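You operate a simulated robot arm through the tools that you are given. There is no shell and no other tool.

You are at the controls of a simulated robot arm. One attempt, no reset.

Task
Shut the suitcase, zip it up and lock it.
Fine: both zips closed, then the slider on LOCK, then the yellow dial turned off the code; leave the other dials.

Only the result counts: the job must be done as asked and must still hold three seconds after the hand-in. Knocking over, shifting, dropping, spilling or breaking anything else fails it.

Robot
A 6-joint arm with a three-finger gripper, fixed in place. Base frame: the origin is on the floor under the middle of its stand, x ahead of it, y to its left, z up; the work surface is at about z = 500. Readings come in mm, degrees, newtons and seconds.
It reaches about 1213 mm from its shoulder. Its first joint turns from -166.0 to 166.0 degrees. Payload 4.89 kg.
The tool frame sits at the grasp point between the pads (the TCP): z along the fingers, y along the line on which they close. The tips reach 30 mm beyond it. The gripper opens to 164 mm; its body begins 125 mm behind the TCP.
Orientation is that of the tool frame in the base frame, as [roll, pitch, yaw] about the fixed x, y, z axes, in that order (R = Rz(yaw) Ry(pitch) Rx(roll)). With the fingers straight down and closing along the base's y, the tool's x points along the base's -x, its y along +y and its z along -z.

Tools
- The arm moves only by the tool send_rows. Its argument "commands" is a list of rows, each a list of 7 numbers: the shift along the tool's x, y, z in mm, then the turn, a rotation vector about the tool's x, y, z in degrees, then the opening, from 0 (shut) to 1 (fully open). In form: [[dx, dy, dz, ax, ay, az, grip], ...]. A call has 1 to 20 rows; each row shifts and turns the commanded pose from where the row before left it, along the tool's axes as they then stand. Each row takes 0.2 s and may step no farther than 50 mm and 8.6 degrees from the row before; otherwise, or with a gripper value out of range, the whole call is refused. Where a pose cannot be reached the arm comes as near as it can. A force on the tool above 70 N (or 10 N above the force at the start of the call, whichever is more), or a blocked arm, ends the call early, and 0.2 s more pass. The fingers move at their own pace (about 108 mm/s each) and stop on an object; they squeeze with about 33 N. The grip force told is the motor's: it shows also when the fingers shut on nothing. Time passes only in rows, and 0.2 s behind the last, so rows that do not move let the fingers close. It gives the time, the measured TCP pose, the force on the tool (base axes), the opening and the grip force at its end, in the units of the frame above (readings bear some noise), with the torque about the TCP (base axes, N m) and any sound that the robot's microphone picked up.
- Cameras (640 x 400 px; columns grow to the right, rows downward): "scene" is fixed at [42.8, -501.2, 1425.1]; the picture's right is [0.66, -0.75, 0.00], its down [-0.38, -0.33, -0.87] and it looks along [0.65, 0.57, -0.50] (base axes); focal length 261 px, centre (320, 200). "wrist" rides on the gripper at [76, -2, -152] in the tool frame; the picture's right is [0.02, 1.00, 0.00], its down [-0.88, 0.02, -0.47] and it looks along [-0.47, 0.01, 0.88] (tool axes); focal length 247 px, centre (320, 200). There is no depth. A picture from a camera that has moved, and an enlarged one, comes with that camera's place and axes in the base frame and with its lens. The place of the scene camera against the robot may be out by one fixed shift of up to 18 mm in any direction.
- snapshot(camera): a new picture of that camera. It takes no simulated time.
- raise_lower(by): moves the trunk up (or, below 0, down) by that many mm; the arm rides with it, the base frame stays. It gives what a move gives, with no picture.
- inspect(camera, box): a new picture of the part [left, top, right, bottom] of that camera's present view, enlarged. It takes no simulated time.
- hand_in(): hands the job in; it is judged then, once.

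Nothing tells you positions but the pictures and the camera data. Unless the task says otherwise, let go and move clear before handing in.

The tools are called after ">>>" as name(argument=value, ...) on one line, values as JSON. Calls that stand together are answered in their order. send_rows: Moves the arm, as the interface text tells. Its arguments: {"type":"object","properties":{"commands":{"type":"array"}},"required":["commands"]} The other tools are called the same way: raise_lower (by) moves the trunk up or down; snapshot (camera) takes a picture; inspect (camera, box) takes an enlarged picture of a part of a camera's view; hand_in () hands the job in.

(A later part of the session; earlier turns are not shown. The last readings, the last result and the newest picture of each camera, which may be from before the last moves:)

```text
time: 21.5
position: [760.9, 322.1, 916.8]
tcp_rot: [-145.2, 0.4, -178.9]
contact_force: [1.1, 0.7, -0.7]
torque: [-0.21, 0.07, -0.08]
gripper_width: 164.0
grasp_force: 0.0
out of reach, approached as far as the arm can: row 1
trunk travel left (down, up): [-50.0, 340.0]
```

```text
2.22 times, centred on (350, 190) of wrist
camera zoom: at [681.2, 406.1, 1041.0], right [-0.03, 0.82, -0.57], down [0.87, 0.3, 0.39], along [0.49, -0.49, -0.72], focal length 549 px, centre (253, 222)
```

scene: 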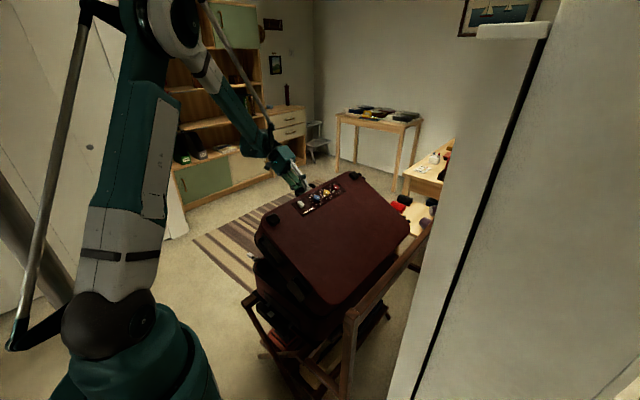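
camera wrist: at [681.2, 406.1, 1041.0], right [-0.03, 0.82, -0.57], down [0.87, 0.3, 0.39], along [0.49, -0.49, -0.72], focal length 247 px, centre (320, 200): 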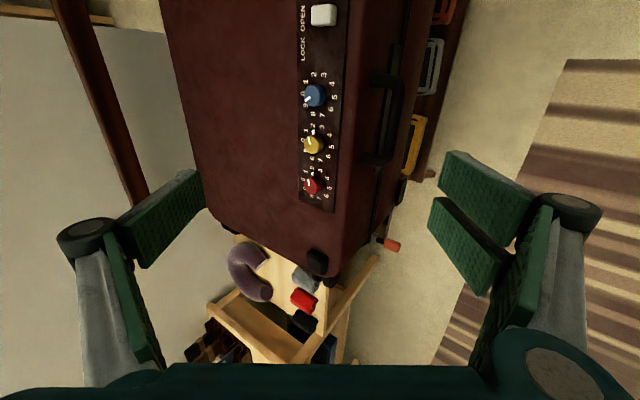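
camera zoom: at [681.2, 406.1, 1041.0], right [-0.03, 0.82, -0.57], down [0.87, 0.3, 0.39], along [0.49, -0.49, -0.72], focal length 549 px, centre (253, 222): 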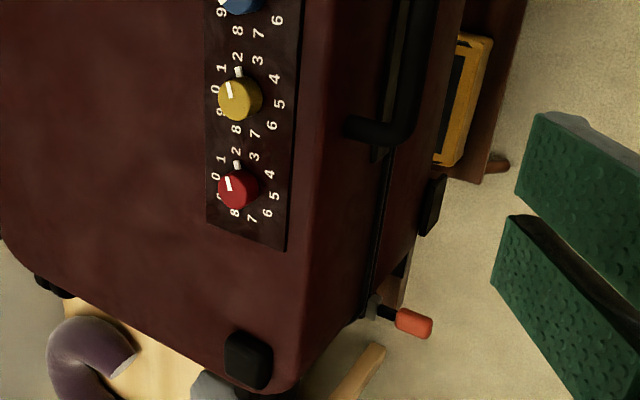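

The lid looks shut, and the slider reads OPEN, with LOCK in the +x direction. Next I'll turn the hand so it closes along x and go to the white zip pull at about (502, 316, 630).

>>> send_rows(commands=[[0, 0, 0, 0, 0, 8.2, 1], [0, 0, 0, 0, 0, 8.2, 1], [0, 0, 0, 0, 0, 8.2, 1], [0, 0, 0, 0, 0, 8.2, 1], [0, 0, 0, 0, 0, 8.2, 0.6], [0, 0, 0, 0, 0, 8.2, 0.6], [0, 0, 0, 0, 0, 8.2, 0.6], [0, 0, 0, 0, 0, 8.2, 0.6], [0, 0, 0, 0, 0, 8.2, 0.6], [0, 0, 0, 0, 0, 8.2, 0.6], [0, 0, 0, 0, 0, 8, 0.6]])

>>> snapshot(camera="wrist")

```text
time: 23.9
position: [759.4, 322.1, 916.1]
tcp_rot: [179.3, 34.9, 90.5]
contact_force: [0.9, -0.2, -1.0]
torque: [-0.02, -0.01, 0.0]
gripper_width: 98.7
grasp_force: 0.1
trunk travel left (down, up): [-50.0, 340.0]
```

```text
taken
camera wrist: at [754.8, 471.9, 997.9], right [1.0, 0.04, 0.0], down [0.02, -0.45, 0.89], along [0.03, -0.89, -0.45], focal length 247 px, centre (320, 200)
```

wrist: 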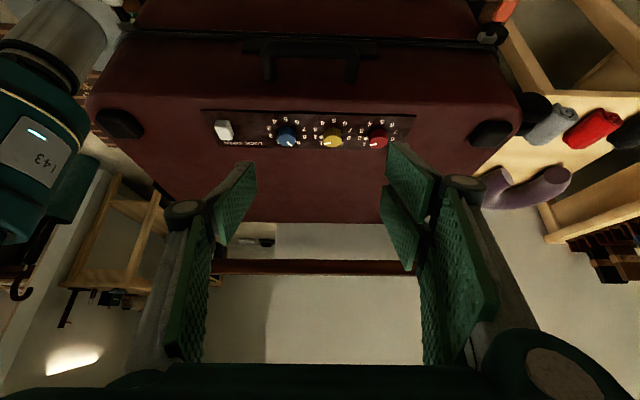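

The camera now faces the front seam, seen upside-down. I'll zoom in on the seam, the zips and the dials.

>>> inspect(camera="wrist", box=[80, 0, 330, 110])

>>> inspect(camera="wrist", box=[300, 0, 550, 110])

>>> inspect(camera="wrist", box=[195, 100, 425, 165])

>>> inspect(camera="wrist", box=[300, 105, 400, 160])

```text
2.56 times, centred on (205, 55) of wrist
camera zoom: at [754.8, 471.9, 997.9], right [1.0, 0.04, 0.0], down [0.02, -0.45, 0.89], along [0.03, -0.89, -0.45], focal length 632 px, centre (614, 571)
```

zoom: 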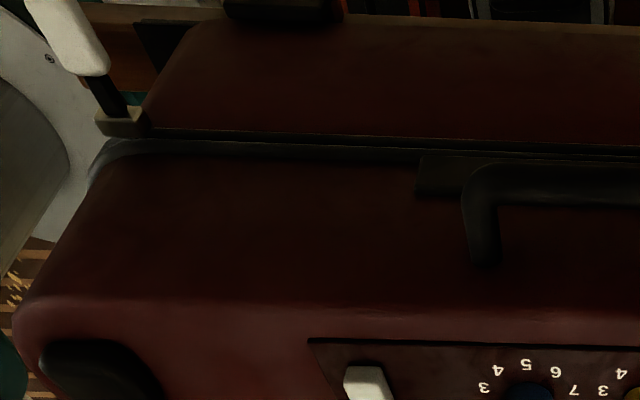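

```text
2.56 times, centred on (425, 55) of wrist
camera zoom: at [754.8, 471.9, 997.9], right [1.0, 0.04, 0.0], down [0.02, -0.45, 0.89], along [0.03, -0.89, -0.45], focal length 632 px, centre (51, 571)
```

zoom: 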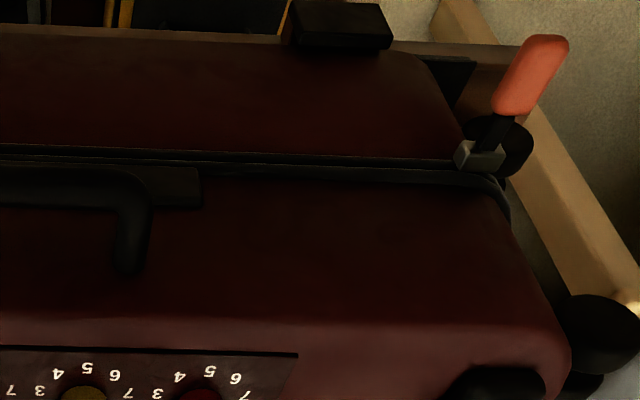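

```text
2.78 times, centred on (310, 132) of wrist
camera zoom: at [754.8, 471.9, 997.9], right [1.0, 0.04, 0.0], down [0.02, -0.45, 0.89], along [0.03, -0.89, -0.45], focal length 687 px, centre (348, 388)
```

zoom: 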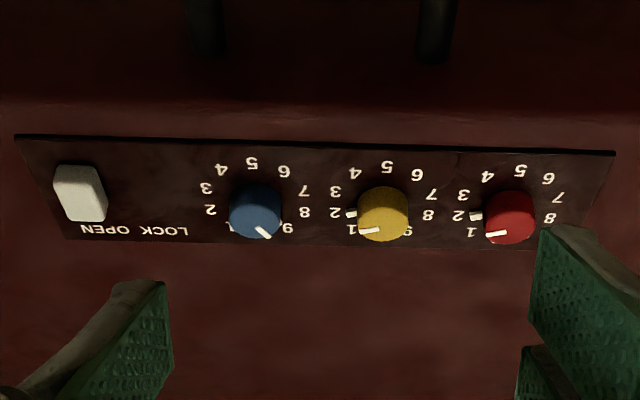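

```text
6.40 times, centred on (350, 132) of wrist
camera zoom: at [754.8, 471.9, 997.9], right [1.0, 0.04, 0.0], down [0.02, -0.45, 0.89], along [0.03, -0.89, -0.45], focal length 1581 px, centre (128, 632)
```

zoom: 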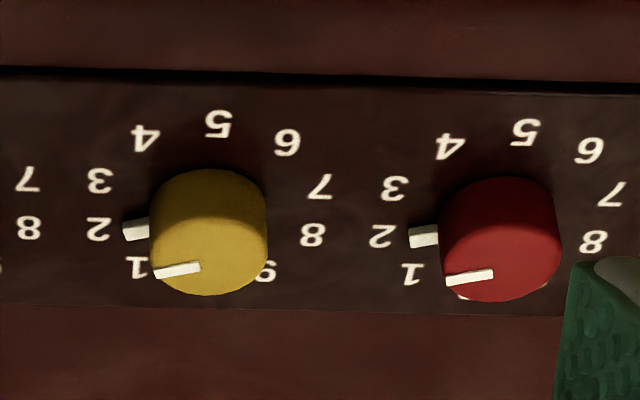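

The dials read blue 9, yellow 2, red 2, which matches the card, so they are on the code. Now I'm moving to a pre-grasp near the white pull, with the hand tilted 45°.

>>> send_rows(commands=[[22.1, -32.1, 13.2, 0, 0, 0, 0.5], [22.1, -32.1, 13.2, 0, 0, 0, 0.5], [22.1, -32.1, 13.2, 0, 0, 0, 0.5], [22.1, -32.1, 13.2, 0, 0, 0, 0.5], [22.1, -32.1, 13.2, 0, 0, 0, 0.5], [22.1, -32.1, 13.2, 0, 0, 0, 0.5], [22.1, -32.1, 13.2, 0, 0, 0, 0.5], [22.1, -32.1, 13.2, 0, 0, 0, 0.5], [0, 0, 0, 0, -5, 0, 0.5], [0, 0, 0, 0, -5, 0, 0.5], [0, 0, 0, 0, 0, 0, 0.5]])

>>> snapshot(camera="wrist")

>>> snapshot(camera="scene")

```text
time: 26.3
position: [503.2, 402.0, 727.8]
tcp_rot: [179.2, 34.6, 90.7]
contact_force: [0.8, 0.2, 0.3]
torque: [0.0, -0.01, 0.0]
gripper_width: 81.8
grasp_force: 0.1
out of reach, approached as far as the arm can: row 9, 10
trunk travel left (down, up): [-50.0, 340.0]
```

```text
taken
camera wrist: at [497.3, 551.3, 809.0], right [1.0, 0.04, 0.0], down [0.02, -0.46, 0.89], along [0.03, -0.89, -0.46], focal length 247 px, centre (320, 200)
```

wrist: 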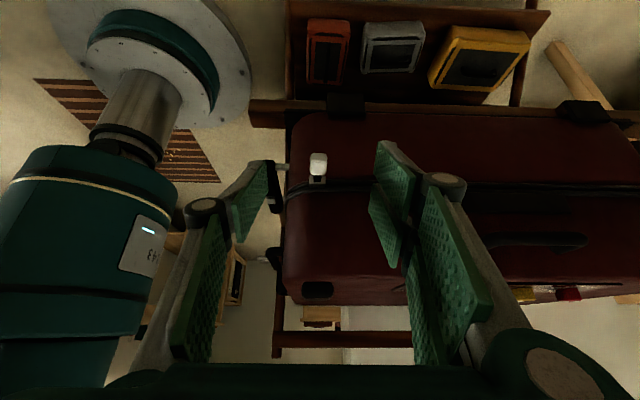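

```text
taken
```

scene: 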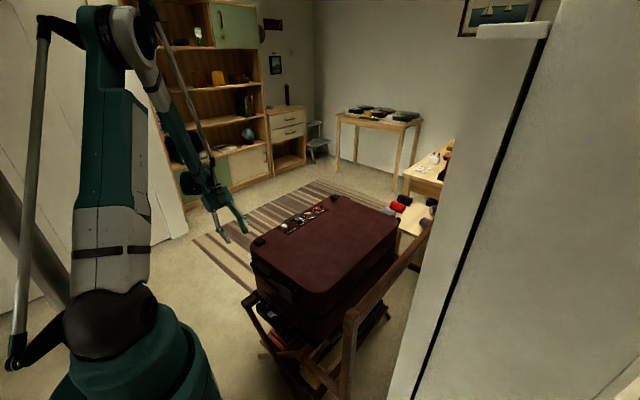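

The 45° tilt isn't reachable here, but 35° should still clear the handle. I'll revert the commanded tilt and then advance on the white pull.

>>> send_rows(commands=[[0, 0, 0, 0, 5, 0, 0.5], [0, 0, 0, 0, 5, 0, 0.5], [0, 0, 0, 0, 0, 0, 0.5]])

>>> snapshot(camera="wrist")

```text
time: 27.1
position: [502.7, 403.6, 727.8]
tcp_rot: [179.2, 24.5, 90.8]
contact_force: [-0.1, 0.1, 0.7]
torque: [-0.07, 0.02, -0.01]
gripper_width: 82.2
grasp_force: 0.1
trunk travel left (down, up): [-50.0, 340.0]
```

```text
taken
camera wrist: at [497.9, 534.8, 833.5], right [1.0, 0.04, 0.0], down [0.02, -0.6, 0.8], along [0.03, -0.8, -0.6], focal length 247 px, centre (320, 200)
```

wrist: 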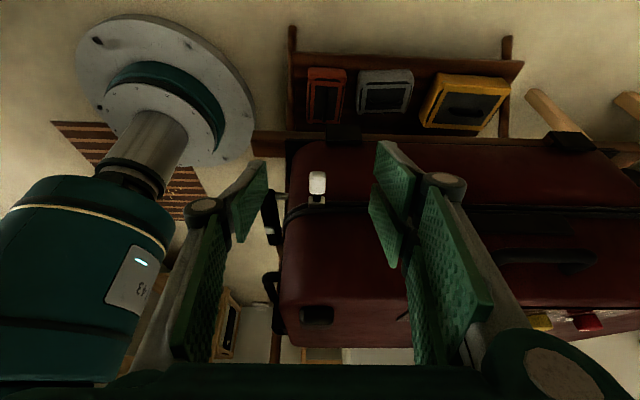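

The commanded tilt now equals the reached pose, so I'll tilt back to about 33° and check.

>>> send_rows(commands=[[0, 0, 0, 0, -4.5, 0, 0.5], [0, 0, 0, 0, -4.5, 0, 0.5], [0, 0, 0, 0, 0, 0, 0.5]])

```text
time: 27.9
position: [503.6, 403.0, 728.9]
tcp_rot: [179.1, 33.6, 90.7]
contact_force: [-0.2, 0.0, 0.5]
torque: [0.09, -0.03, 0.04]
gripper_width: 82.2
grasp_force: 0.1
trunk travel left (down, up): [-50.0, 340.0]
```

>>> send_rows(commands=[[-19.4, -1, 0, 0, 0, 0, 0.5], [0, 0, 30, 0, 0, 0, 0.5], [0, 0, 30, 0, 0, 0, 0.5], [0, 0, 30, 0, 0, 0, 0.5], [0, 0, 15, 0, 0, 0, 0.5]])

>>> snapshot(camera="wrist")

>>> inspect(camera="scene", box=[180, 180, 340, 300])

```text
time: 29.1
position: [506.0, 327.3, 650.8]
tcp_rot: [179.1, 33.6, 90.8]
contact_force: [0.8, -0.3, 0.8]
torque: [0.06, -0.09, 0.08]
gripper_width: 82.0
grasp_force: 0.0
trunk travel left (down, up): [-50.0, 340.0]
```

```text
taken
camera wrist: at [499.1, 474.5, 734.8], right [1.0, 0.04, 0.0], down [0.02, -0.47, 0.88], along [0.03, -0.88, -0.47], focal length 247 px, centre (320, 200)
```

wrist: 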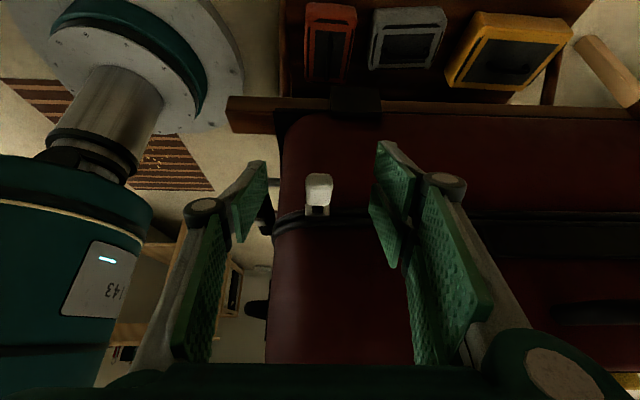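

```text
3.33 times, centred on (260, 240) of scene
camera zoom: at [42.8, -501.2, 1425.1], right [0.66, -0.75, 0.0], down [-0.38, -0.33, -0.87], along [0.65, 0.57, -0.5], focal length 870 px, centre (520, 67)
```

zoom: 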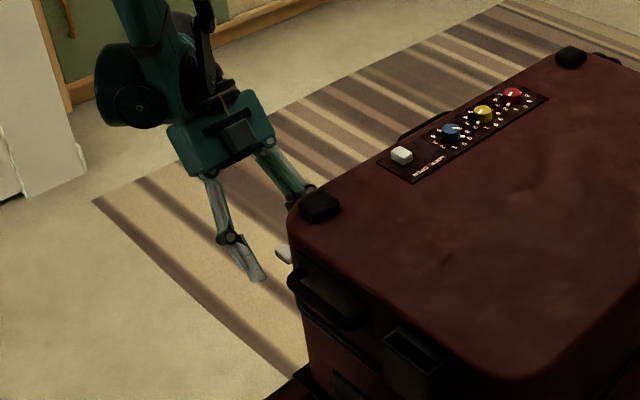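

The pull sits centred between the fingers. I'll move in a little more and close on it.

>>> send_rows(commands=[[0, -2, 10, 0, 0, 0, 0.5], [0, 0, 0, 0, 0, 0, 0.3], [0, 0, 0, 0, 0, 0, 0.15], [0, 0, 0, 0, 0, 0, 0.05], [0, 0, 0, 0, 0, 0, 0.05]])

>>> snapshot(camera="wrist")

```text
time: 30.3
position: [505.2, 321.4, 642.7]
tcp_rot: [179.1, 33.6, 90.7]
contact_force: [18.0, -2.5, 1.5]
torque: [0.03, -0.1, -0.62]
gripper_width: 19.1
grasp_force: 32.9
trunk travel left (down, up): [-50.0, 340.0]
```

```text
taken
camera wrist: at [498.2, 469.4, 726.5], right [1.0, 0.04, 0.0], down [0.02, -0.47, 0.88], along [0.03, -0.88, -0.47], focal length 247 px, centre (320, 200)
```

wrist: 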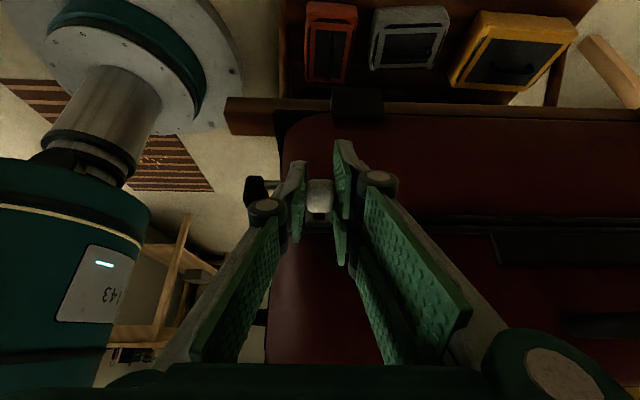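

I have a firm hold of the white pull. I'll drag it gently toward +x to test the zip.

>>> send_rows(commands=[[-0.1, 10, 0.2, 0, 0, 0, 0.05], [-0.1, 10, 0.2, 0, 0, 0, 0.05], [-0.1, 10, 0.2, 0, 0, 0, 0.05]])

>>> snapshot(camera="wrist")

```text
time: 31.1
position: [533.1, 321.8, 641.5]
tcp_rot: [179.1, 33.5, 90.8]
contact_force: [-2.6, -8.1, 8.2]
torque: [-0.19, 0.04, -0.9]
gripper_width: 19.2
grasp_force: 32.8
trunk travel left (down, up): [-50.0, 340.0]
```

```text
taken
camera wrist: at [527.2, 469.5, 726.4], right [1.0, 0.04, 0.0], down [0.02, -0.47, 0.88], along [0.03, -0.88, -0.47], focal length 247 px, centre (320, 200)
```

wrist: 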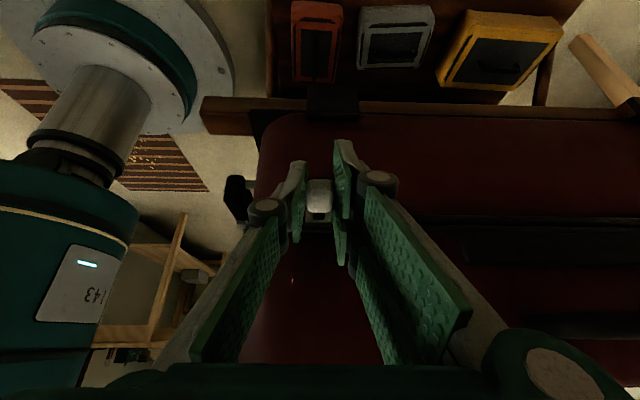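

The zip slides along at low force. I'll keep pulling it.

>>> send_rows(commands=[[-0.15, 15, 0.3, 0, 0, 0, 0.05], [-0.15, 15, 0.3, 0, 0, 0, 0.05], [-0.15, 15, 0.3, 0, 0, 0, 0.05], [-0.15, 15, 0.3, 0, 0, 0, 0.05], [-0.15, 15, 0.3, 0, 0, 0, 0.05], [-0.15, 15, 0.3, 0, 0, 0, 0.05], [-0.15, 15, 0.3, 0, 0, 0, 0.05], [-0.15, 15, 0.3, 0, 0, 0, 0.05], [-0.15, 15, 0.3, 0, 0, 0, 0.05]])

>>> snapshot(camera="wrist")

>>> inspect(camera="scene", box=[180, 150, 400, 300])

```text
time: 33.1
position: [655.1, 324.4, 644.1]
tcp_rot: [179.9, 33.6, 91.2]
contact_force: [-61.6, 1.6, 2.3]
torque: [-0.16, 0.7, -1.44]
gripper_width: 33.2
grasp_force: 30.8
trunk travel left (down, up): [-50.0, 340.0]
stopped in row 9: the force on the tool passed its limit at 74 N (the readings are from after the stop); the commanded pose is now the measured one
```

```text
taken
camera wrist: at [650.4, 472.0, 727.3], right [1.0, 0.04, -0.01], down [0.03, -0.47, 0.88], along [0.03, -0.88, -0.47], focal length 247 px, centre (320, 200)
```

wrist: 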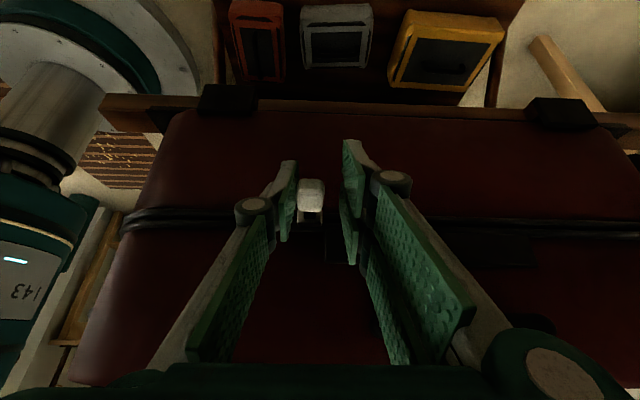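

```text
2.67 times, centred on (290, 225) of scene
camera zoom: at [42.8, -501.2, 1425.1], right [0.66, -0.75, 0.0], down [-0.38, -0.33, -0.87], along [0.65, 0.57, -0.5], focal length 696 px, centre (400, 133)
```

zoom: 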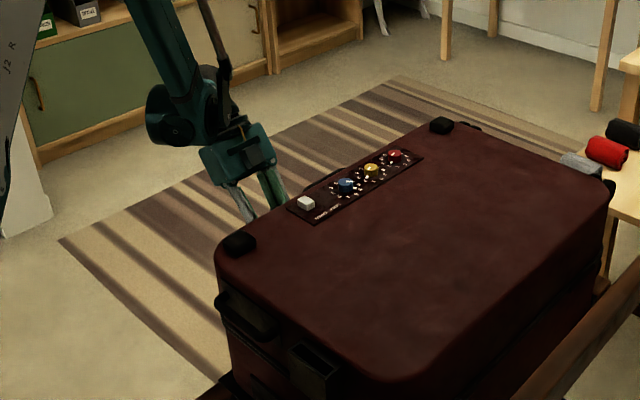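

The pull stopped hard at about x = 650. I'll look closely to tell whether that is the end of the zip's travel or a finger hitting the black plate.

>>> inspect(camera="wrist", box=[250, 140, 410, 270])

>>> inspect(camera="wrist", box=[110, 150, 640, 350])

```text
3.08 times, centred on (330, 205) of wrist
camera zoom: at [650.4, 472.0, 727.3], right [1.0, 0.04, -0.01], down [0.03, -0.47, 0.88], along [0.03, -0.88, -0.47], focal length 760 px, centre (289, 185)
```

zoom: 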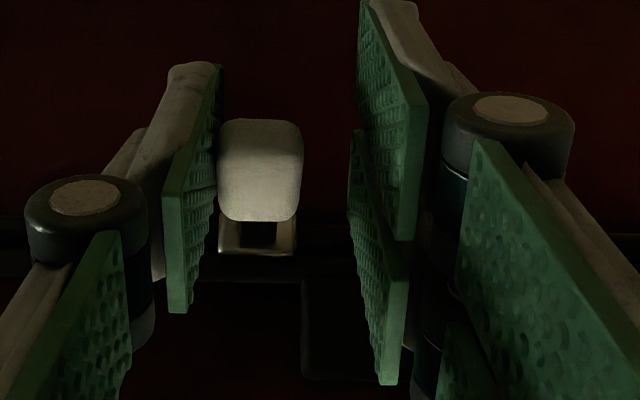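

```text
1.21 times, centred on (375, 250) of wrist
camera zoom: at [650.4, 472.0, 727.3], right [1.0, 0.04, -0.01], down [0.03, -0.47, 0.88], along [0.03, -0.88, -0.47], focal length 298 px, centre (254, 140)
```

zoom: 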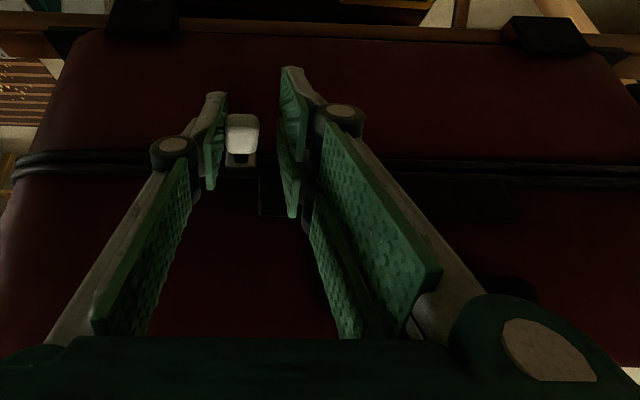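

The slider's edge lines up with the plate's edge, so this may be a real stop or a snag. I'll release, back away, and look without the fingers in the way.

>>> send_rows(commands=[[0, -6, 0, 0, 0, 0, 0.1], [0, 0, 0, 0, 0, 0, 0.4], [0, 0, 0, 0, 0, 0, 0.5], [0, 0, -30, 0, 0, 0, 0.6], [0, 0, -40, 0, 0, 0, 1.0], [0, 0, -40, 0, 0, 0, 1.0], [0, 0, 0, 0, 0, 0, 1.0]])

>>> snapshot(camera="wrist")

>>> inspect(camera="wrist", box=[240, 120, 440, 250])

```text
time: 34.7
position: [651.4, 386.6, 735.4]
tcp_rot: [179.6, 33.5, 91.1]
contact_force: [0.9, -0.3, -0.7]
torque: [0.04, 0.08, -0.02]
gripper_width: 164.1
grasp_force: 0.1
trunk travel left (down, up): [-50.0, 340.0]
```

```text
taken
camera wrist: at [646.3, 534.0, 819.1], right [1.0, 0.04, -0.01], down [0.02, -0.47, 0.88], along [0.03, -0.88, -0.47], focal length 247 px, centre (320, 200)
```

wrist: 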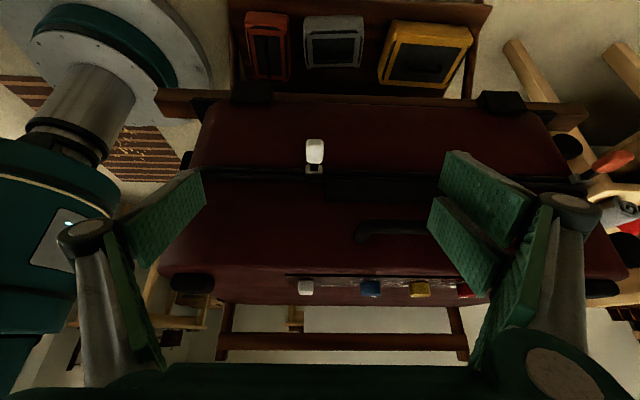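

```text
3.08 times, centred on (340, 185) of wrist
camera zoom: at [646.3, 534.0, 819.1], right [1.0, 0.04, -0.01], down [0.02, -0.47, 0.88], along [0.03, -0.88, -0.47], focal length 760 px, centre (258, 246)
```

zoom: 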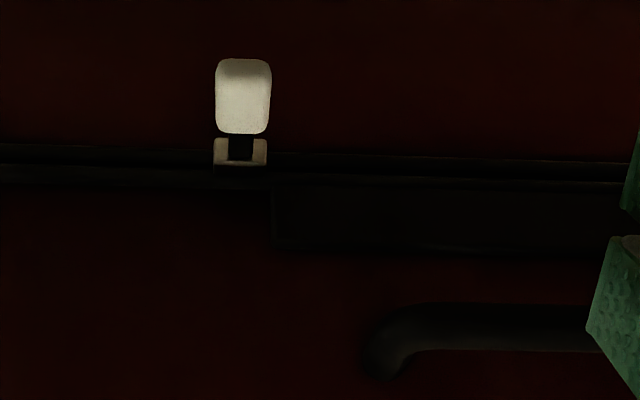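

The white slider has reached its stop where it docks at the black plate's end (x ≈ 648), and it stays there. Now for the orange pull at about (998, 314, 636).

>>> send_rows(commands=[[0, 0, 0, 0.6, 0, 0.9, 0.5], [0, 43.3, 0, 0, 0, 0, 0.5], [0, 43.3, 0, 0, 0, 0, 0.5], [0, 43.3, 0, 0, 0, 0, 0.5], [0, 43.3, 0, 0, 0, 0, 0.5], [0, 43.3, 0, 0, 0, 0, 0.5], [0, 43.3, 0, 0, 0, 0, 0.5], [0, 43.3, 0, 0, 0, 0, 0.5], [0, 43.3, 0, 0, 0, 0, 0.5], [0, 0, 0, 0, 0, 0, 0.5]])

>>> snapshot(camera="wrist")

```text
time: 36.9
position: [999.6, 386.6, 735.2]
tcp_rot: [179.6, 33.4, 89.9]
contact_force: [-1.3, 0.6, -0.1]
torque: [0.02, -0.06, 0.02]
gripper_width: 82.0
grasp_force: 0.0
trunk travel left (down, up): [-50.0, 340.0]
```

```text
taken
camera wrist: at [996.7, 534.3, 820.2], right [1.0, 0.02, -0.01], down [0.02, -0.47, 0.88], along [0.02, -0.88, -0.47], focal length 247 px, centre (320, 200)
```

wrist: 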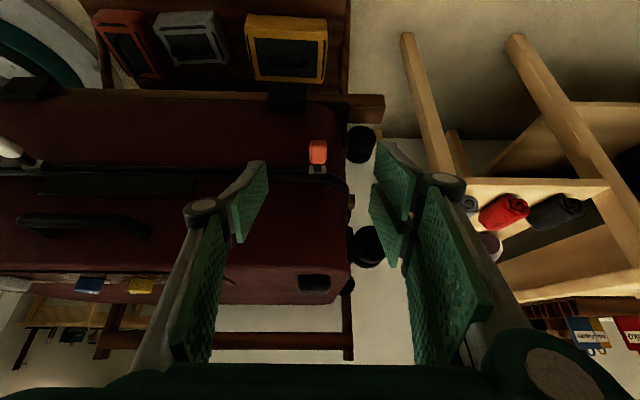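

>>> send_rows(commands=[[-2.6, -1, 30, 0, 0, 0, 0.5], [0, 0, 30, 0, 0, 0, 0.5], [0, 0, 30, 0, 0, 0, 0.5], [0, 0, 23, 0, 0, 0, 0.5], [0, 0, 0, 0, 0, 0, 0.5]])

>>> snapshot(camera="wrist")

```text
time: 38.1
position: [999.0, 322.3, 642.8]
tcp_rot: [179.7, 33.6, 90.1]
contact_force: [-0.3, -0.1, 0.5]
torque: [0.01, -0.04, 0.0]
gripper_width: 82.2
grasp_force: 0.0
trunk travel left (down, up): [-50.0, 340.0]
```

```text
taken
camera wrist: at [995.1, 469.3, 726.9], right [1.0, 0.02, -0.01], down [0.02, -0.47, 0.88], along [0.02, -0.88, -0.47], focal length 247 px, centre (320, 200)
```

wrist: 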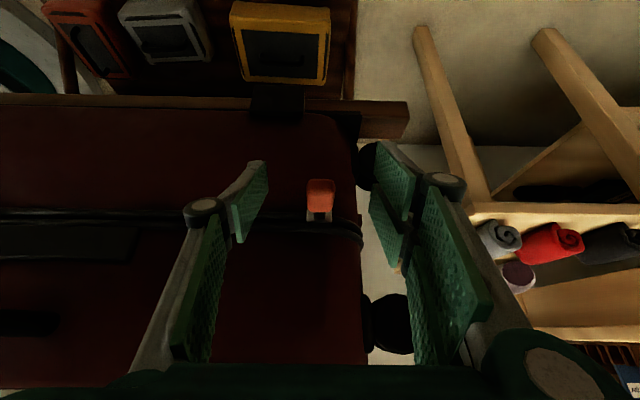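

The orange pull is centred. I'll close on it and start pulling toward −x.

>>> send_rows(commands=[[0, 0, 0, 0, 0, 0, 0.3], [0, 0, 0, 0, 0, 0, 0.15], [0, 0, 0, 0, 0, 0, 0.05], [0, 0, 0, 0, 0, 0, 0.05], [0, -5, 0, 0, 0, 0, 0.05], [0, -10, 0, 0, 0, 0, 0.05], [0, -10, 0, 0, 0, 0, 0.05]])

>>> snapshot(camera="wrist")

```text
time: 39.7
position: [972.9, 321.7, 643.0]
tcp_rot: [179.6, 33.5, 90.0]
contact_force: [1.6, 7.4, 1.0]
torque: [0.14, 0.05, -0.11]
gripper_width: 18.9
grasp_force: 32.2
trunk travel left (down, up): [-50.0, 340.0]
```

```text
taken
camera wrist: at [969.8, 469.6, 726.9], right [1.0, 0.02, -0.01], down [0.02, -0.47, 0.88], along [0.02, -0.88, -0.47], focal length 247 px, centre (320, 200)
```

wrist: 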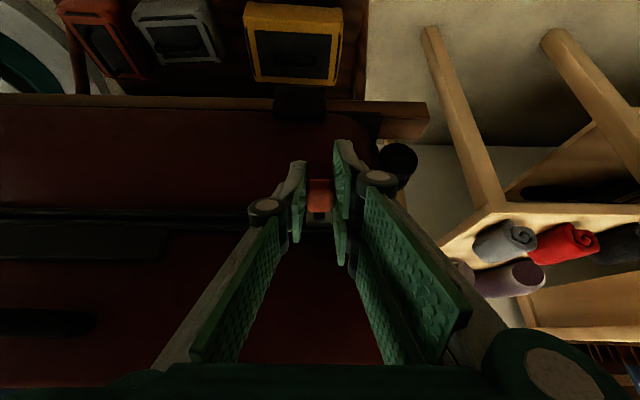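

>>> send_rows(commands=[[0, -14, 0, 0, 0, 0, 0.05], [0, -14, 0, 0, 0, 0, 0.05], [0, -14, 0, 0, 0, 0, 0.05], [0, -14, 0, 0, 0, 0, 0.05], [0, -14, 0, 0, 0, 0, 0.05], [0, -14, 0, 0, 0, 0, 0.05], [0, -14, 0, 0, 0, 0, 0.05]])

>>> send_rows(commands=[[0, -5, 0, 0, 0, 0, 0.05], [0, -5, 0, 0, 0, 0, 0.05], [0, -5, 0, 0, 0, 0, 0.05], [0, -5, 0, 0, 0, 0, 0.05], [0, -5, 0, 0, 0, 0, 0.05], [0, -5, 0, 0, 0, 0, 0.05], [0, -5, 0, 0, 0, 0, 0.05], [0, -5, 0, 0, 0, 0, 0.05]])

>>> snapshot(camera="wrist")

```text
time: 41.3
position: [873.8, 323.1, 642.7]
tcp_rot: [179.6, 33.5, 90.0]
contact_force: [3.6, 38.2, 16.0]
torque: [0.26, 0.0, -0.05]
gripper_width: 18.8
grasp_force: 33.0
trunk travel left (down, up): [-50.0, 340.0]
```

```text
time: 42.3
position: [858.5, 322.5, 642.4]
tcp_rot: [179.3, 33.5, 89.9]
contact_force: [3.5, 13.0, 7.8]
torque: [-0.12, -0.07, -0.2]
gripper_width: 19.3
grasp_force: 32.4
trunk travel left (down, up): [-50.0, 340.0]
stopped in row 5: the force on the tool passed its limit at 74 N (the readings are from after the stop); the commanded pose is now the measured one
```

```text
taken
camera wrist: at [854.7, 469.6, 726.9], right [1.0, 0.02, 0.0], down [0.01, -0.47, 0.88], along [0.02, -0.88, -0.47], focal length 247 px, centre (320, 200)
```

wrist: 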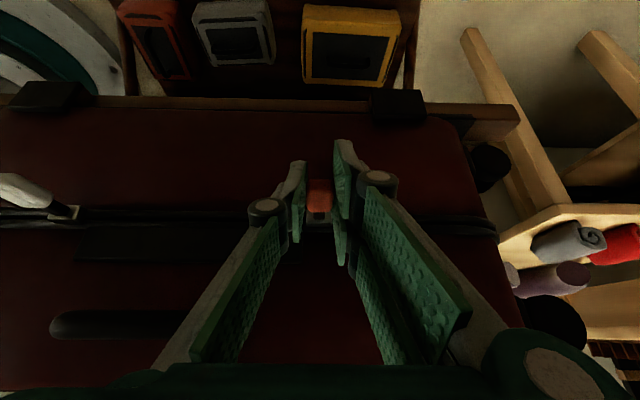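

It stopped at about x = 858, with a sideways load building up along y. I'll loosen, shift slightly outward, regrip, and check the last few millimetres.

>>> send_rows(commands=[[0, 0, 0, 0, 0, 0, 0.3], [0, 0, 0, 0, 0, 0, 0.3], [4, 0, -4, 0, 0, 0, 0.3], [0, 0, 0, 0, 0, 0, 0.3]])

>>> inspect(camera="wrist", box=[250, 140, 410, 270])

>>> inspect(camera="wrist", box=[0, 130, 200, 350])

```text
time: 43.3
position: [858.1, 327.0, 643.8]
tcp_rot: [179.3, 33.5, 89.9]
contact_force: [-0.3, -0.6, -0.4]
torque: [-0.02, 0.0, 0.03]
gripper_width: 49.3
grasp_force: 0.0
trunk travel left (down, up): [-50.0, 340.0]
```

```text
3.08 times, centred on (330, 205) of wrist
camera zoom: at [854.5, 474.8, 728.0], right [1.0, 0.02, 0.0], down [0.01, -0.47, 0.88], along [0.02, -0.88, -0.47], focal length 760 px, centre (289, 185)
```

zoom: 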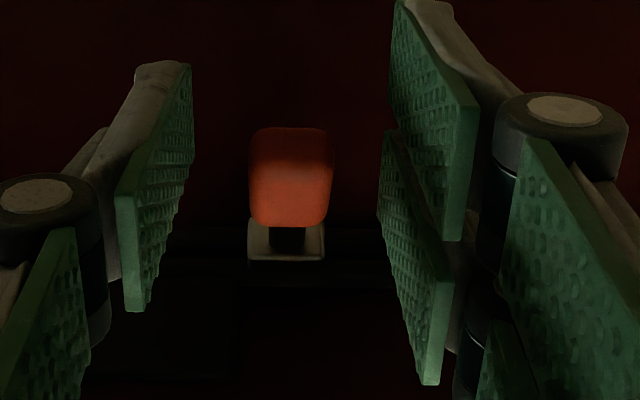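

```text
1.82 times, centred on (100, 240) of wrist
camera zoom: at [854.5, 474.8, 728.0], right [1.0, 0.02, 0.0], down [0.01, -0.47, 0.88], along [0.02, -0.88, -0.47], focal length 449 px, centre (720, 127)
```

zoom: 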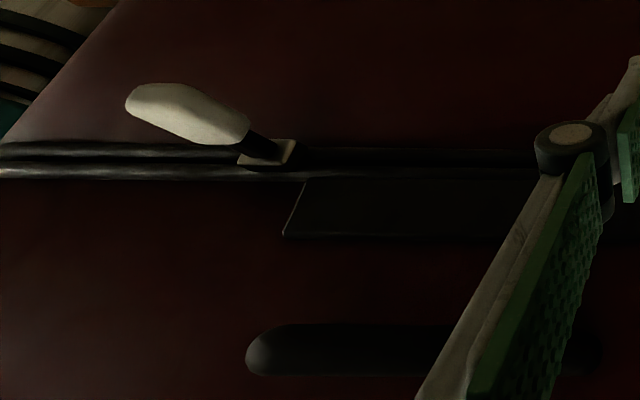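

The orange slider is about 6 mm short of matching the white one. I'll grip it again and nudge it the rest of the way.

>>> send_rows(commands=[[0, 0, 0, 0, 0, 0, 0.15], [0, 0, 0, 0, 0, 0, 0.05], [0, 0, 0, 0, 0, 0, 0.05], [0, -2, 0, 0, 0, 0, 0.05], [0, -2, 0, 0, 0, 0, 0.05]])

>>> send_rows(commands=[[0, -2, 0, 0, 0, 0, 0.05], [0, -2, 0, 0, 0, 0, 0.05], [0, -2, 0, 0, 0, 0, 0.05], [0, -2, 0, 0, 0, 0, 0.05], [0, -2, 0, 0, 0, 0, 0.05]])

>>> inspect(camera="wrist", box=[250, 140, 410, 270])

```text
time: 44.5
position: [856.3, 328.3, 643.1]
tcp_rot: [179.3, 33.4, 90.0]
contact_force: [50.1, 11.1, 13.4]
torque: [-0.09, -0.46, 0.92]
gripper_width: 19.3
grasp_force: 32.7
trunk travel left (down, up): [-50.0, 340.0]
```

```text
time: 45.7
position: [846.5, 327.6, 643.0]
tcp_rot: [179.3, 33.4, 90.0]
contact_force: [11.8, -0.3, 1.8]
torque: [0.05, 0.04, 0.46]
gripper_width: 18.9
grasp_force: 33.2
trunk travel left (down, up): [-50.0, 340.0]
stopped in row 5: the force on the tool passed its limit at 73 N (the readings are from after the stop); the commanded pose is now the measured one
```

```text
3.08 times, centred on (330, 205) of wrist
camera zoom: at [843.3, 475.2, 727.9], right [1.0, 0.03, 0.0], down [0.01, -0.47, 0.88], along [0.02, -0.88, -0.47], focal length 760 px, centre (289, 185)
```

zoom: 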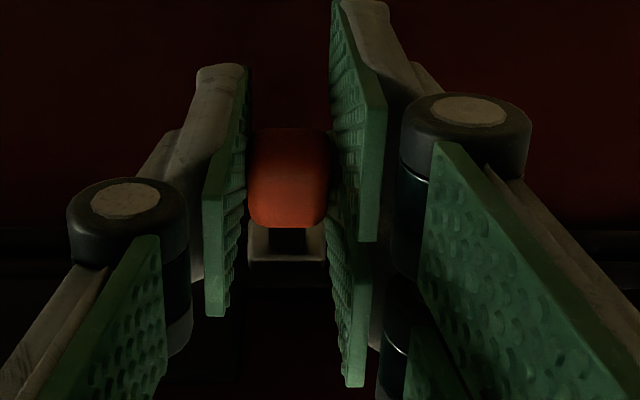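

The orange zip moved another 10 mm but only under heavy force, so the plate edge isn't a stop and something makes the zip stiff here. I'll release and examine the seam closely.

>>> send_rows(commands=[[0, 0, 0, 0, 0, 0, 0.3], [0, 0, 0, 0, 0, 0, 0.5], [0, 0, -30, 0, 0, 0, 0.7], [0, 0, -40, 0, 0, 0, 1.0], [0, 0, -30, 0, 0, 0, 1.0], [0, 0, 0, 0, 0, 0, 1.0]])

>>> snapshot(camera="wrist")

>>> inspect(camera="wrist", box=[60, 130, 260, 250])

>>> inspect(camera="wrist", box=[240, 130, 440, 250])

```text
time: 47.1
position: [845.3, 383.3, 727.5]
tcp_rot: [179.2, 33.4, 90.0]
contact_force: [1.0, 0.0, -0.5]
torque: [0.02, 0.02, 0.01]
gripper_width: 164.0
grasp_force: 0.1
trunk travel left (down, up): [-50.0, 340.0]
```

```text
taken
camera wrist: at [841.4, 530.2, 812.1], right [1.0, 0.03, 0.0], down [0.01, -0.47, 0.88], along [0.02, -0.88, -0.47], focal length 247 px, centre (320, 200)
```

wrist: 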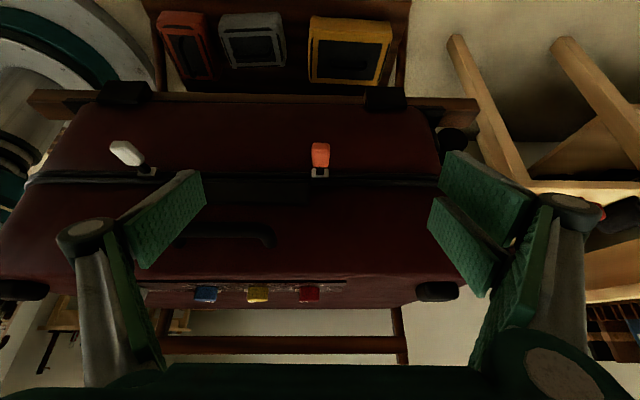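

```text
3.20 times, centred on (160, 190) of wrist
camera zoom: at [841.4, 530.2, 812.1], right [1.0, 0.03, 0.0], down [0.01, -0.47, 0.88], along [0.02, -0.88, -0.47], focal length 790 px, centre (832, 232)
```

zoom: 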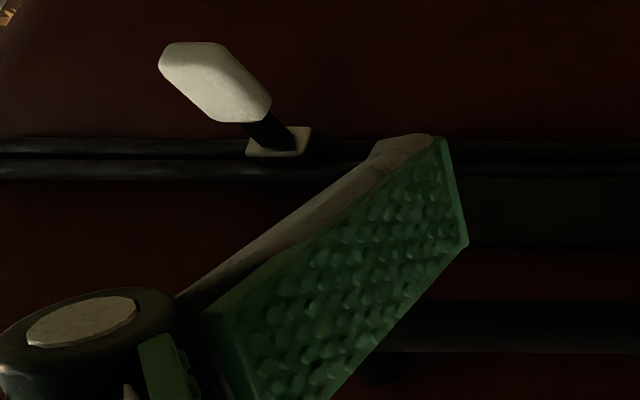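

```text
3.20 times, centred on (340, 190) of wrist
camera zoom: at [841.4, 530.2, 812.1], right [1.0, 0.03, 0.0], down [0.01, -0.47, 0.88], along [0.02, -0.88, -0.47], focal length 790 px, centre (256, 232)
```

zoom: 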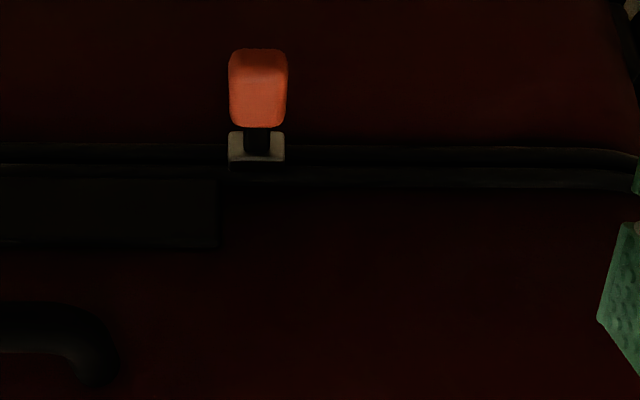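

Both sliders now sit about 3–5 mm from the ends of the black plate, at mirror-image positions. I'll regrip orange and push slowly to see if this is a hard stop.

>>> send_rows(commands=[[0, 1, 40, 0, 0, 0, 0.5], [0, 0, 40, 0, 0, 0, 0.5], [0, 0, 20, 0, 0, 0, 0.5], [0, 0, 0, 0, 0, 0, 0.3], [0, 0, 0, 0, 0, 0, 0.1], [0, 0, 0, 0, 0, 0, 0.05], [0, 0, 0, 0, 0, 0, 0.05]])

>>> send_rows(commands=[[0, -1.5, 0, 0, 0, 0, 0.05], [0, -1.5, 0, 0, 0, 0, 0.05]])

>>> send_rows(commands=[[0, -1.5, 0, 0, 0, 0, 0.05], [0, -1.5, 0, 0, 0, 0, 0.05]])

```text
time: 48.7
position: [847.8, 329.2, 643.1]
tcp_rot: [179.2, 33.3, 90.0]
contact_force: [-0.7, -3.3, 0.0]
torque: [0.1, 0.12, 0.19]
gripper_width: 19.0
grasp_force: 33.4
trunk travel left (down, up): [-50.0, 340.0]
```

```text
time: 49.3
position: [847.4, 328.5, 644.7]
tcp_rot: [179.0, 33.4, 90.0]
contact_force: [42.5, 2.3, 5.9]
torque: [-0.08, -0.26, 1.13]
gripper_width: 19.0
grasp_force: 32.5
trunk travel left (down, up): [-50.0, 340.0]
```

```text
time: 49.7
position: [846.8, 329.2, 644.1]
tcp_rot: [179.0, 33.3, 90.1]
contact_force: [17.1, -2.4, -4.1]
torque: [0.21, -0.04, 0.55]
gripper_width: 19.3
grasp_force: 13.7
trunk travel left (down, up): [-50.0, 340.0]
stopped in row 2: the force on the tool passed its limit at 72 N (the readings are from after the stop); the commanded pose is now the measured one
```

Orange no longer moves at 72 N (x ≈ 847), so that's its end stop. By symmetry white should reach about 653, so I'll regrip it and push it on slowly.

>>> send_rows(commands=[[0, 0, 0, 0, 0, 0, 0.3], [0, 0, 0, 0, 0, 0, 0.5], [0, 0, -40, 0, 0, 0, 0.5], [0, 0, -45, 0, 0, 0, 0.5], [0, 0, -25, 0, 0, 0, 0.5], [0, -40, 0, 0, 0, 0, 0.5], [0, -40, 0, 0, 0, 0, 0.5], [0, -40, 0, 0, 0, 0, 0.5], [0, -40, 0, 0, 0, 0, 0.5], [0, -38, 0, 0, 0, 0, 0.5], [0, 0, 0, 0, 0, 0, 0.5]])

>>> snapshot(camera="wrist")

>>> inspect(camera="wrist", box=[260, 120, 460, 240])

```text
time: 52.1
position: [645.9, 387.3, 734.3]
tcp_rot: [179.0, 33.4, 89.9]
contact_force: [0.5, 0.5, -1.2]
torque: [-0.03, 0.07, -0.05]
gripper_width: 82.0
grasp_force: 0.0
trunk travel left (down, up): [-50.0, 340.0]
```

```text
taken
camera wrist: at [641.1, 534.1, 818.0], right [1.0, 0.03, 0.0], down [0.01, -0.47, 0.88], along [0.03, -0.88, -0.47], focal length 247 px, centre (320, 200)
```

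wrist: 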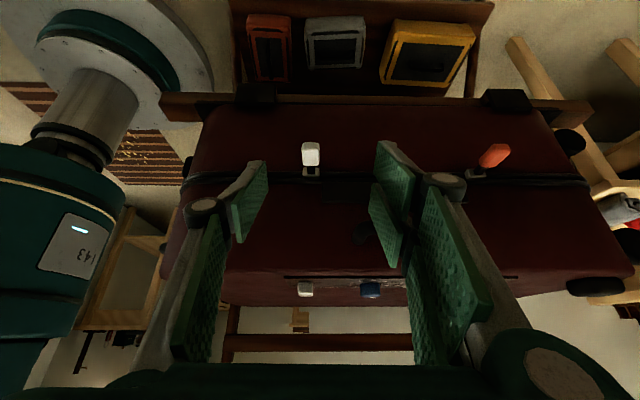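

```text
3.20 times, centred on (360, 180) of wrist
camera zoom: at [641.1, 534.1, 818.0], right [1.0, 0.03, 0.0], down [0.01, -0.47, 0.88], along [0.03, -0.88, -0.47], focal length 790 px, centre (192, 264)
```

zoom: 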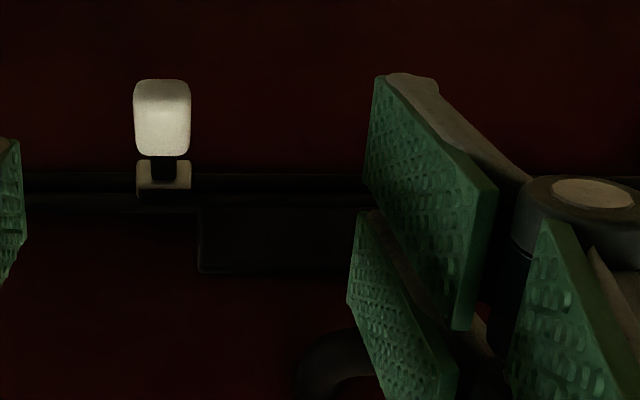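

My release move dragged the white pull back a few mm, to about 640. I'll regrip it and push slowly to its real stop, then open in place this time.

>>> send_rows(commands=[[0, -4, 30, 0, 0, 0, 0.5], [0, 0, 30, 0, 0, 0, 0.5], [0, 0, 30, 0, 0, 0, 0.5], [0, 0, 18, 0, 0, 0, 0.4], [0, 0, 0, 0, 0, 0, 0.2], [0, 0, 0, 0, 0, 0, 0.05], [0, 0, 0, 0, 0, 0, 0.05]])

>>> send_rows(commands=[[0, 3, 0, 0, 0, 0, 0.05], [0, 3, 0, 0, 0, 0, 0.05]])

>>> send_rows(commands=[[0, 2, 0, 0, 0, 0, 0.05], [0, 2, 0, 0, 0, 0, 0.05]])

```text
time: 53.7
position: [643.8, 327.2, 642.3]
tcp_rot: [179.1, 33.4, 90.0]
contact_force: [-20.5, 15.9, 0.0]
torque: [0.13, 0.17, -0.39]
gripper_width: 19.2
grasp_force: 33.0
trunk travel left (down, up): [-50.0, 340.0]
```

```text
time: 54.3
position: [648.4, 328.6, 643.5]
tcp_rot: [179.0, 33.4, 90.0]
contact_force: [-30.8, 24.1, 0.2]
torque: [0.45, 0.37, -1.03]
gripper_width: 19.2
grasp_force: 33.0
trunk travel left (down, up): [-50.0, 340.0]
```

```text
time: 54.9
position: [650.7, 328.3, 643.0]
tcp_rot: [179.3, 33.4, 90.2]
contact_force: [-17.1, 12.0, -0.6]
torque: [-0.05, 0.05, -0.87]
gripper_width: 19.5
grasp_force: 32.1
trunk travel left (down, up): [-50.0, 340.0]
stopped in row 2: the force on the tool passed its limit at 74 N (the readings are from after the stop); the commanded pose is now the measured one
```

White is at about 650. I'll open in place, ease outward to remove the side load, regrip, and confirm whether it moves any further.

>>> send_rows(commands=[[0, 0, 0, 0, 0, 0, 0.25], [0, 0, 0, 0, 0, 0, 0.25], [3, 0, -2, 0, 0, 0, 0.25], [0, 0, 0, 0, 0, 0, 0.05], [0, 0, 0, 0, 0, 0, 0.05]])

>>> send_rows(commands=[[0, 1.5, 0, 0, 0, 0, 0.05], [0, 1.5, 0, 0, 0, 0, 0.05]])

>>> send_rows(commands=[[0, 1.5, 0, 0, 0, 0, 0.05], [0, 1.5, 0, 0, 0, 0, 0.05]])

>>> inspect(camera="wrist", box=[250, 140, 410, 270])

```text
time: 56.1
position: [650.4, 331.4, 643.0]
tcp_rot: [179.3, 33.4, 90.0]
contact_force: [-22.6, -8.9, 1.0]
torque: [0.25, 0.21, -0.57]
gripper_width: 19.0
grasp_force: 33.4
trunk travel left (down, up): [-50.0, 340.0]
```

```text
time: 56.7
position: [653.7, 331.2, 643.9]
tcp_rot: [179.3, 33.4, 90.2]
contact_force: [-41.1, -9.8, -12.1]
torque: [0.14, 0.19, -0.76]
gripper_width: 25.6
grasp_force: 21.8
trunk travel left (down, up): [-50.0, 340.0]
```

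```text
time: 57.3
position: [657.3, 332.9, 644.1]
tcp_rot: [179.2, 33.4, 90.1]
contact_force: [-53.8, -6.2, -6.6]
torque: [0.04, 0.4, -1.09]
gripper_width: 30.2
grasp_force: 27.3
trunk travel left (down, up): [-50.0, 340.0]
```

```text
3.08 times, centred on (330, 205) of wrist
camera zoom: at [651.8, 479.3, 727.7], right [1.0, 0.03, 0.0], down [0.01, -0.48, 0.88], along [0.02, -0.88, -0.48], focal length 760 px, centre (289, 185)
```

zoom: 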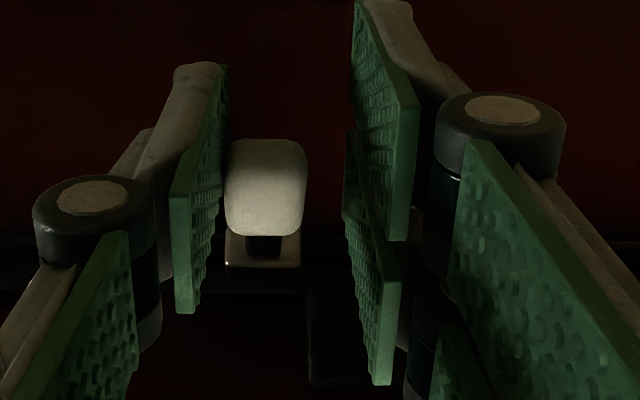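

The white slider is now at its stop (x ≈ 650) and doesn't move under 54 N, mirroring orange (x ≈ 847). I'll open in place, retreat, and check both zips.

>>> send_rows(commands=[[0, 0, 0, 0, 0, 0, 0.35], [0, 0, 0, 0, 0, 0, 0.5], [0, 0, -40, 0, 0, 0, 0.6], [0, 0, -45, 0, 0, 0, 1.0], [0, 45, -25, 0, 0, 0, 1.0], [0, 45, -25, 0, 0, 0, 1.0], [0, 0, 0, 0, 0, 0, 1.0]])

>>> snapshot(camera="wrist")

>>> inspect(camera="wrist", box=[190, 80, 450, 240])

>>> inspect(camera="wrist", box=[410, 140, 620, 310])

```text
refused: row 5 steps farther than a row can; nothing moved
```

```text
taken
camera wrist: at [651.8, 479.3, 727.7], right [1.0, 0.03, 0.0], down [0.01, -0.48, 0.88], along [0.02, -0.88, -0.48], focal length 247 px, centre (320, 200)
```

wrist: 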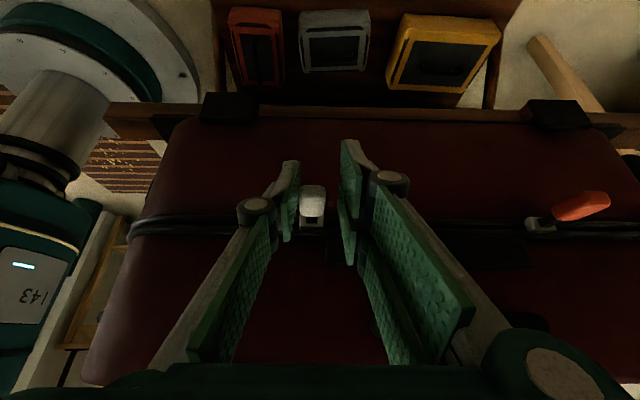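

```text
2.46 times, centred on (320, 160) of wrist
camera zoom: at [651.8, 479.3, 727.7], right [1.0, 0.03, 0.0], down [0.01, -0.48, 0.88], along [0.02, -0.88, -0.48], focal length 608 px, centre (320, 298)
```

zoom: 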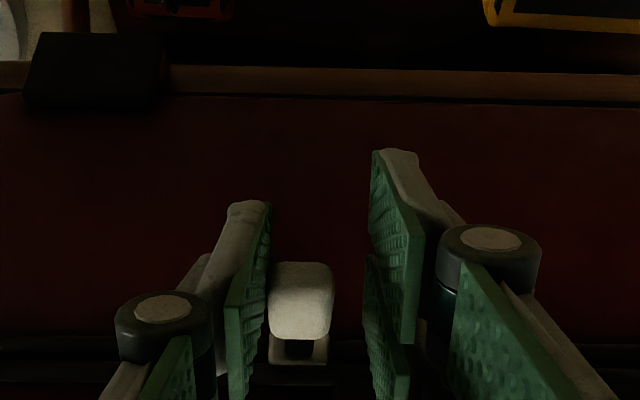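

```text
2.35 times, centred on (515, 225) of wrist
camera zoom: at [651.8, 479.3, 727.7], right [1.0, 0.03, 0.0], down [0.01, -0.48, 0.88], along [0.02, -0.88, -0.48], focal length 581 px, centre (-139, 141)
```

zoom: 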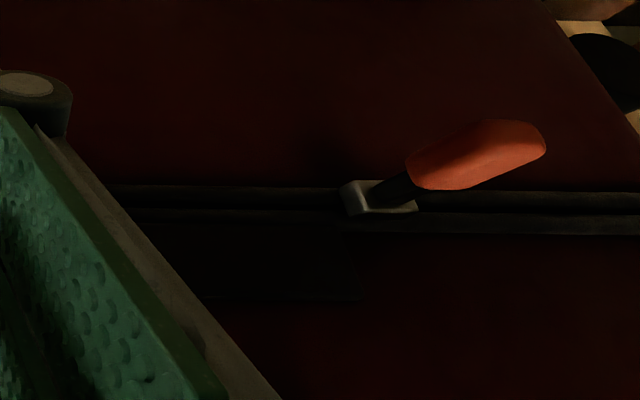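

That row was slightly too long, so I'm resending with shorter steps.

>>> send_rows(commands=[[0, 0, 0, 0, 0, 0, 0.35], [0, 0, 0, 0, 0, 0, 0.5], [0, 0, -40, 0, 0, 0, 0.6], [0, 0, -45, 0, 0, 0, 1.0], [0, 42, -20, 0, 0, 0, 1.0], [0, 42, -20, 0, 0, 0, 1.0], [0, 0, 0, 0, 0, 0, 1.0]])

>>> snapshot(camera="wrist")

>>> inspect(camera="wrist", box=[190, 100, 450, 260])

```text
time: 58.9
position: [739.2, 402.8, 747.8]
tcp_rot: [179.2, 33.3, 90.2]
contact_force: [0.3, -0.6, 0.1]
torque: [0.04, -0.05, 0.06]
gripper_width: 163.8
grasp_force: 0.1
trunk travel left (down, up): [-50.0, 340.0]
```

```text
taken
camera wrist: at [734.4, 549.5, 831.8], right [1.0, 0.03, 0.0], down [0.01, -0.48, 0.88], along [0.02, -0.88, -0.48], focal length 247 px, centre (320, 200)
```

wrist: 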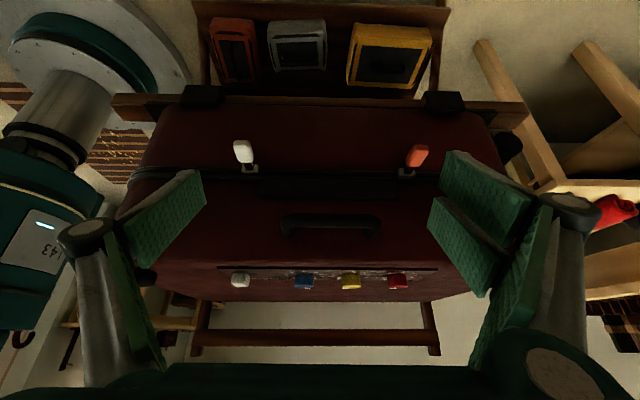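

```text
2.46 times, centred on (320, 180) of wrist
camera zoom: at [734.4, 549.5, 831.8], right [1.0, 0.03, 0.0], down [0.01, -0.48, 0.88], along [0.02, -0.88, -0.48], focal length 608 px, centre (320, 249)
```

zoom: 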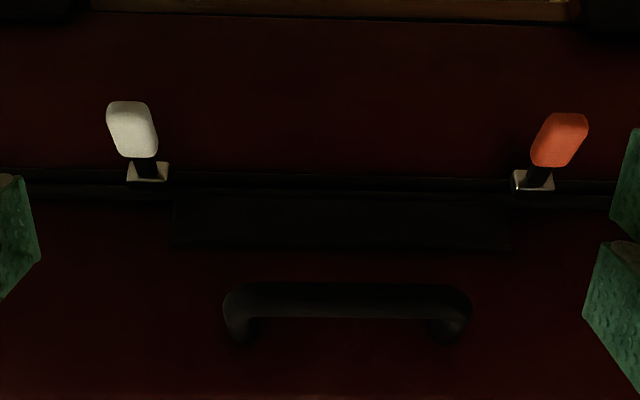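

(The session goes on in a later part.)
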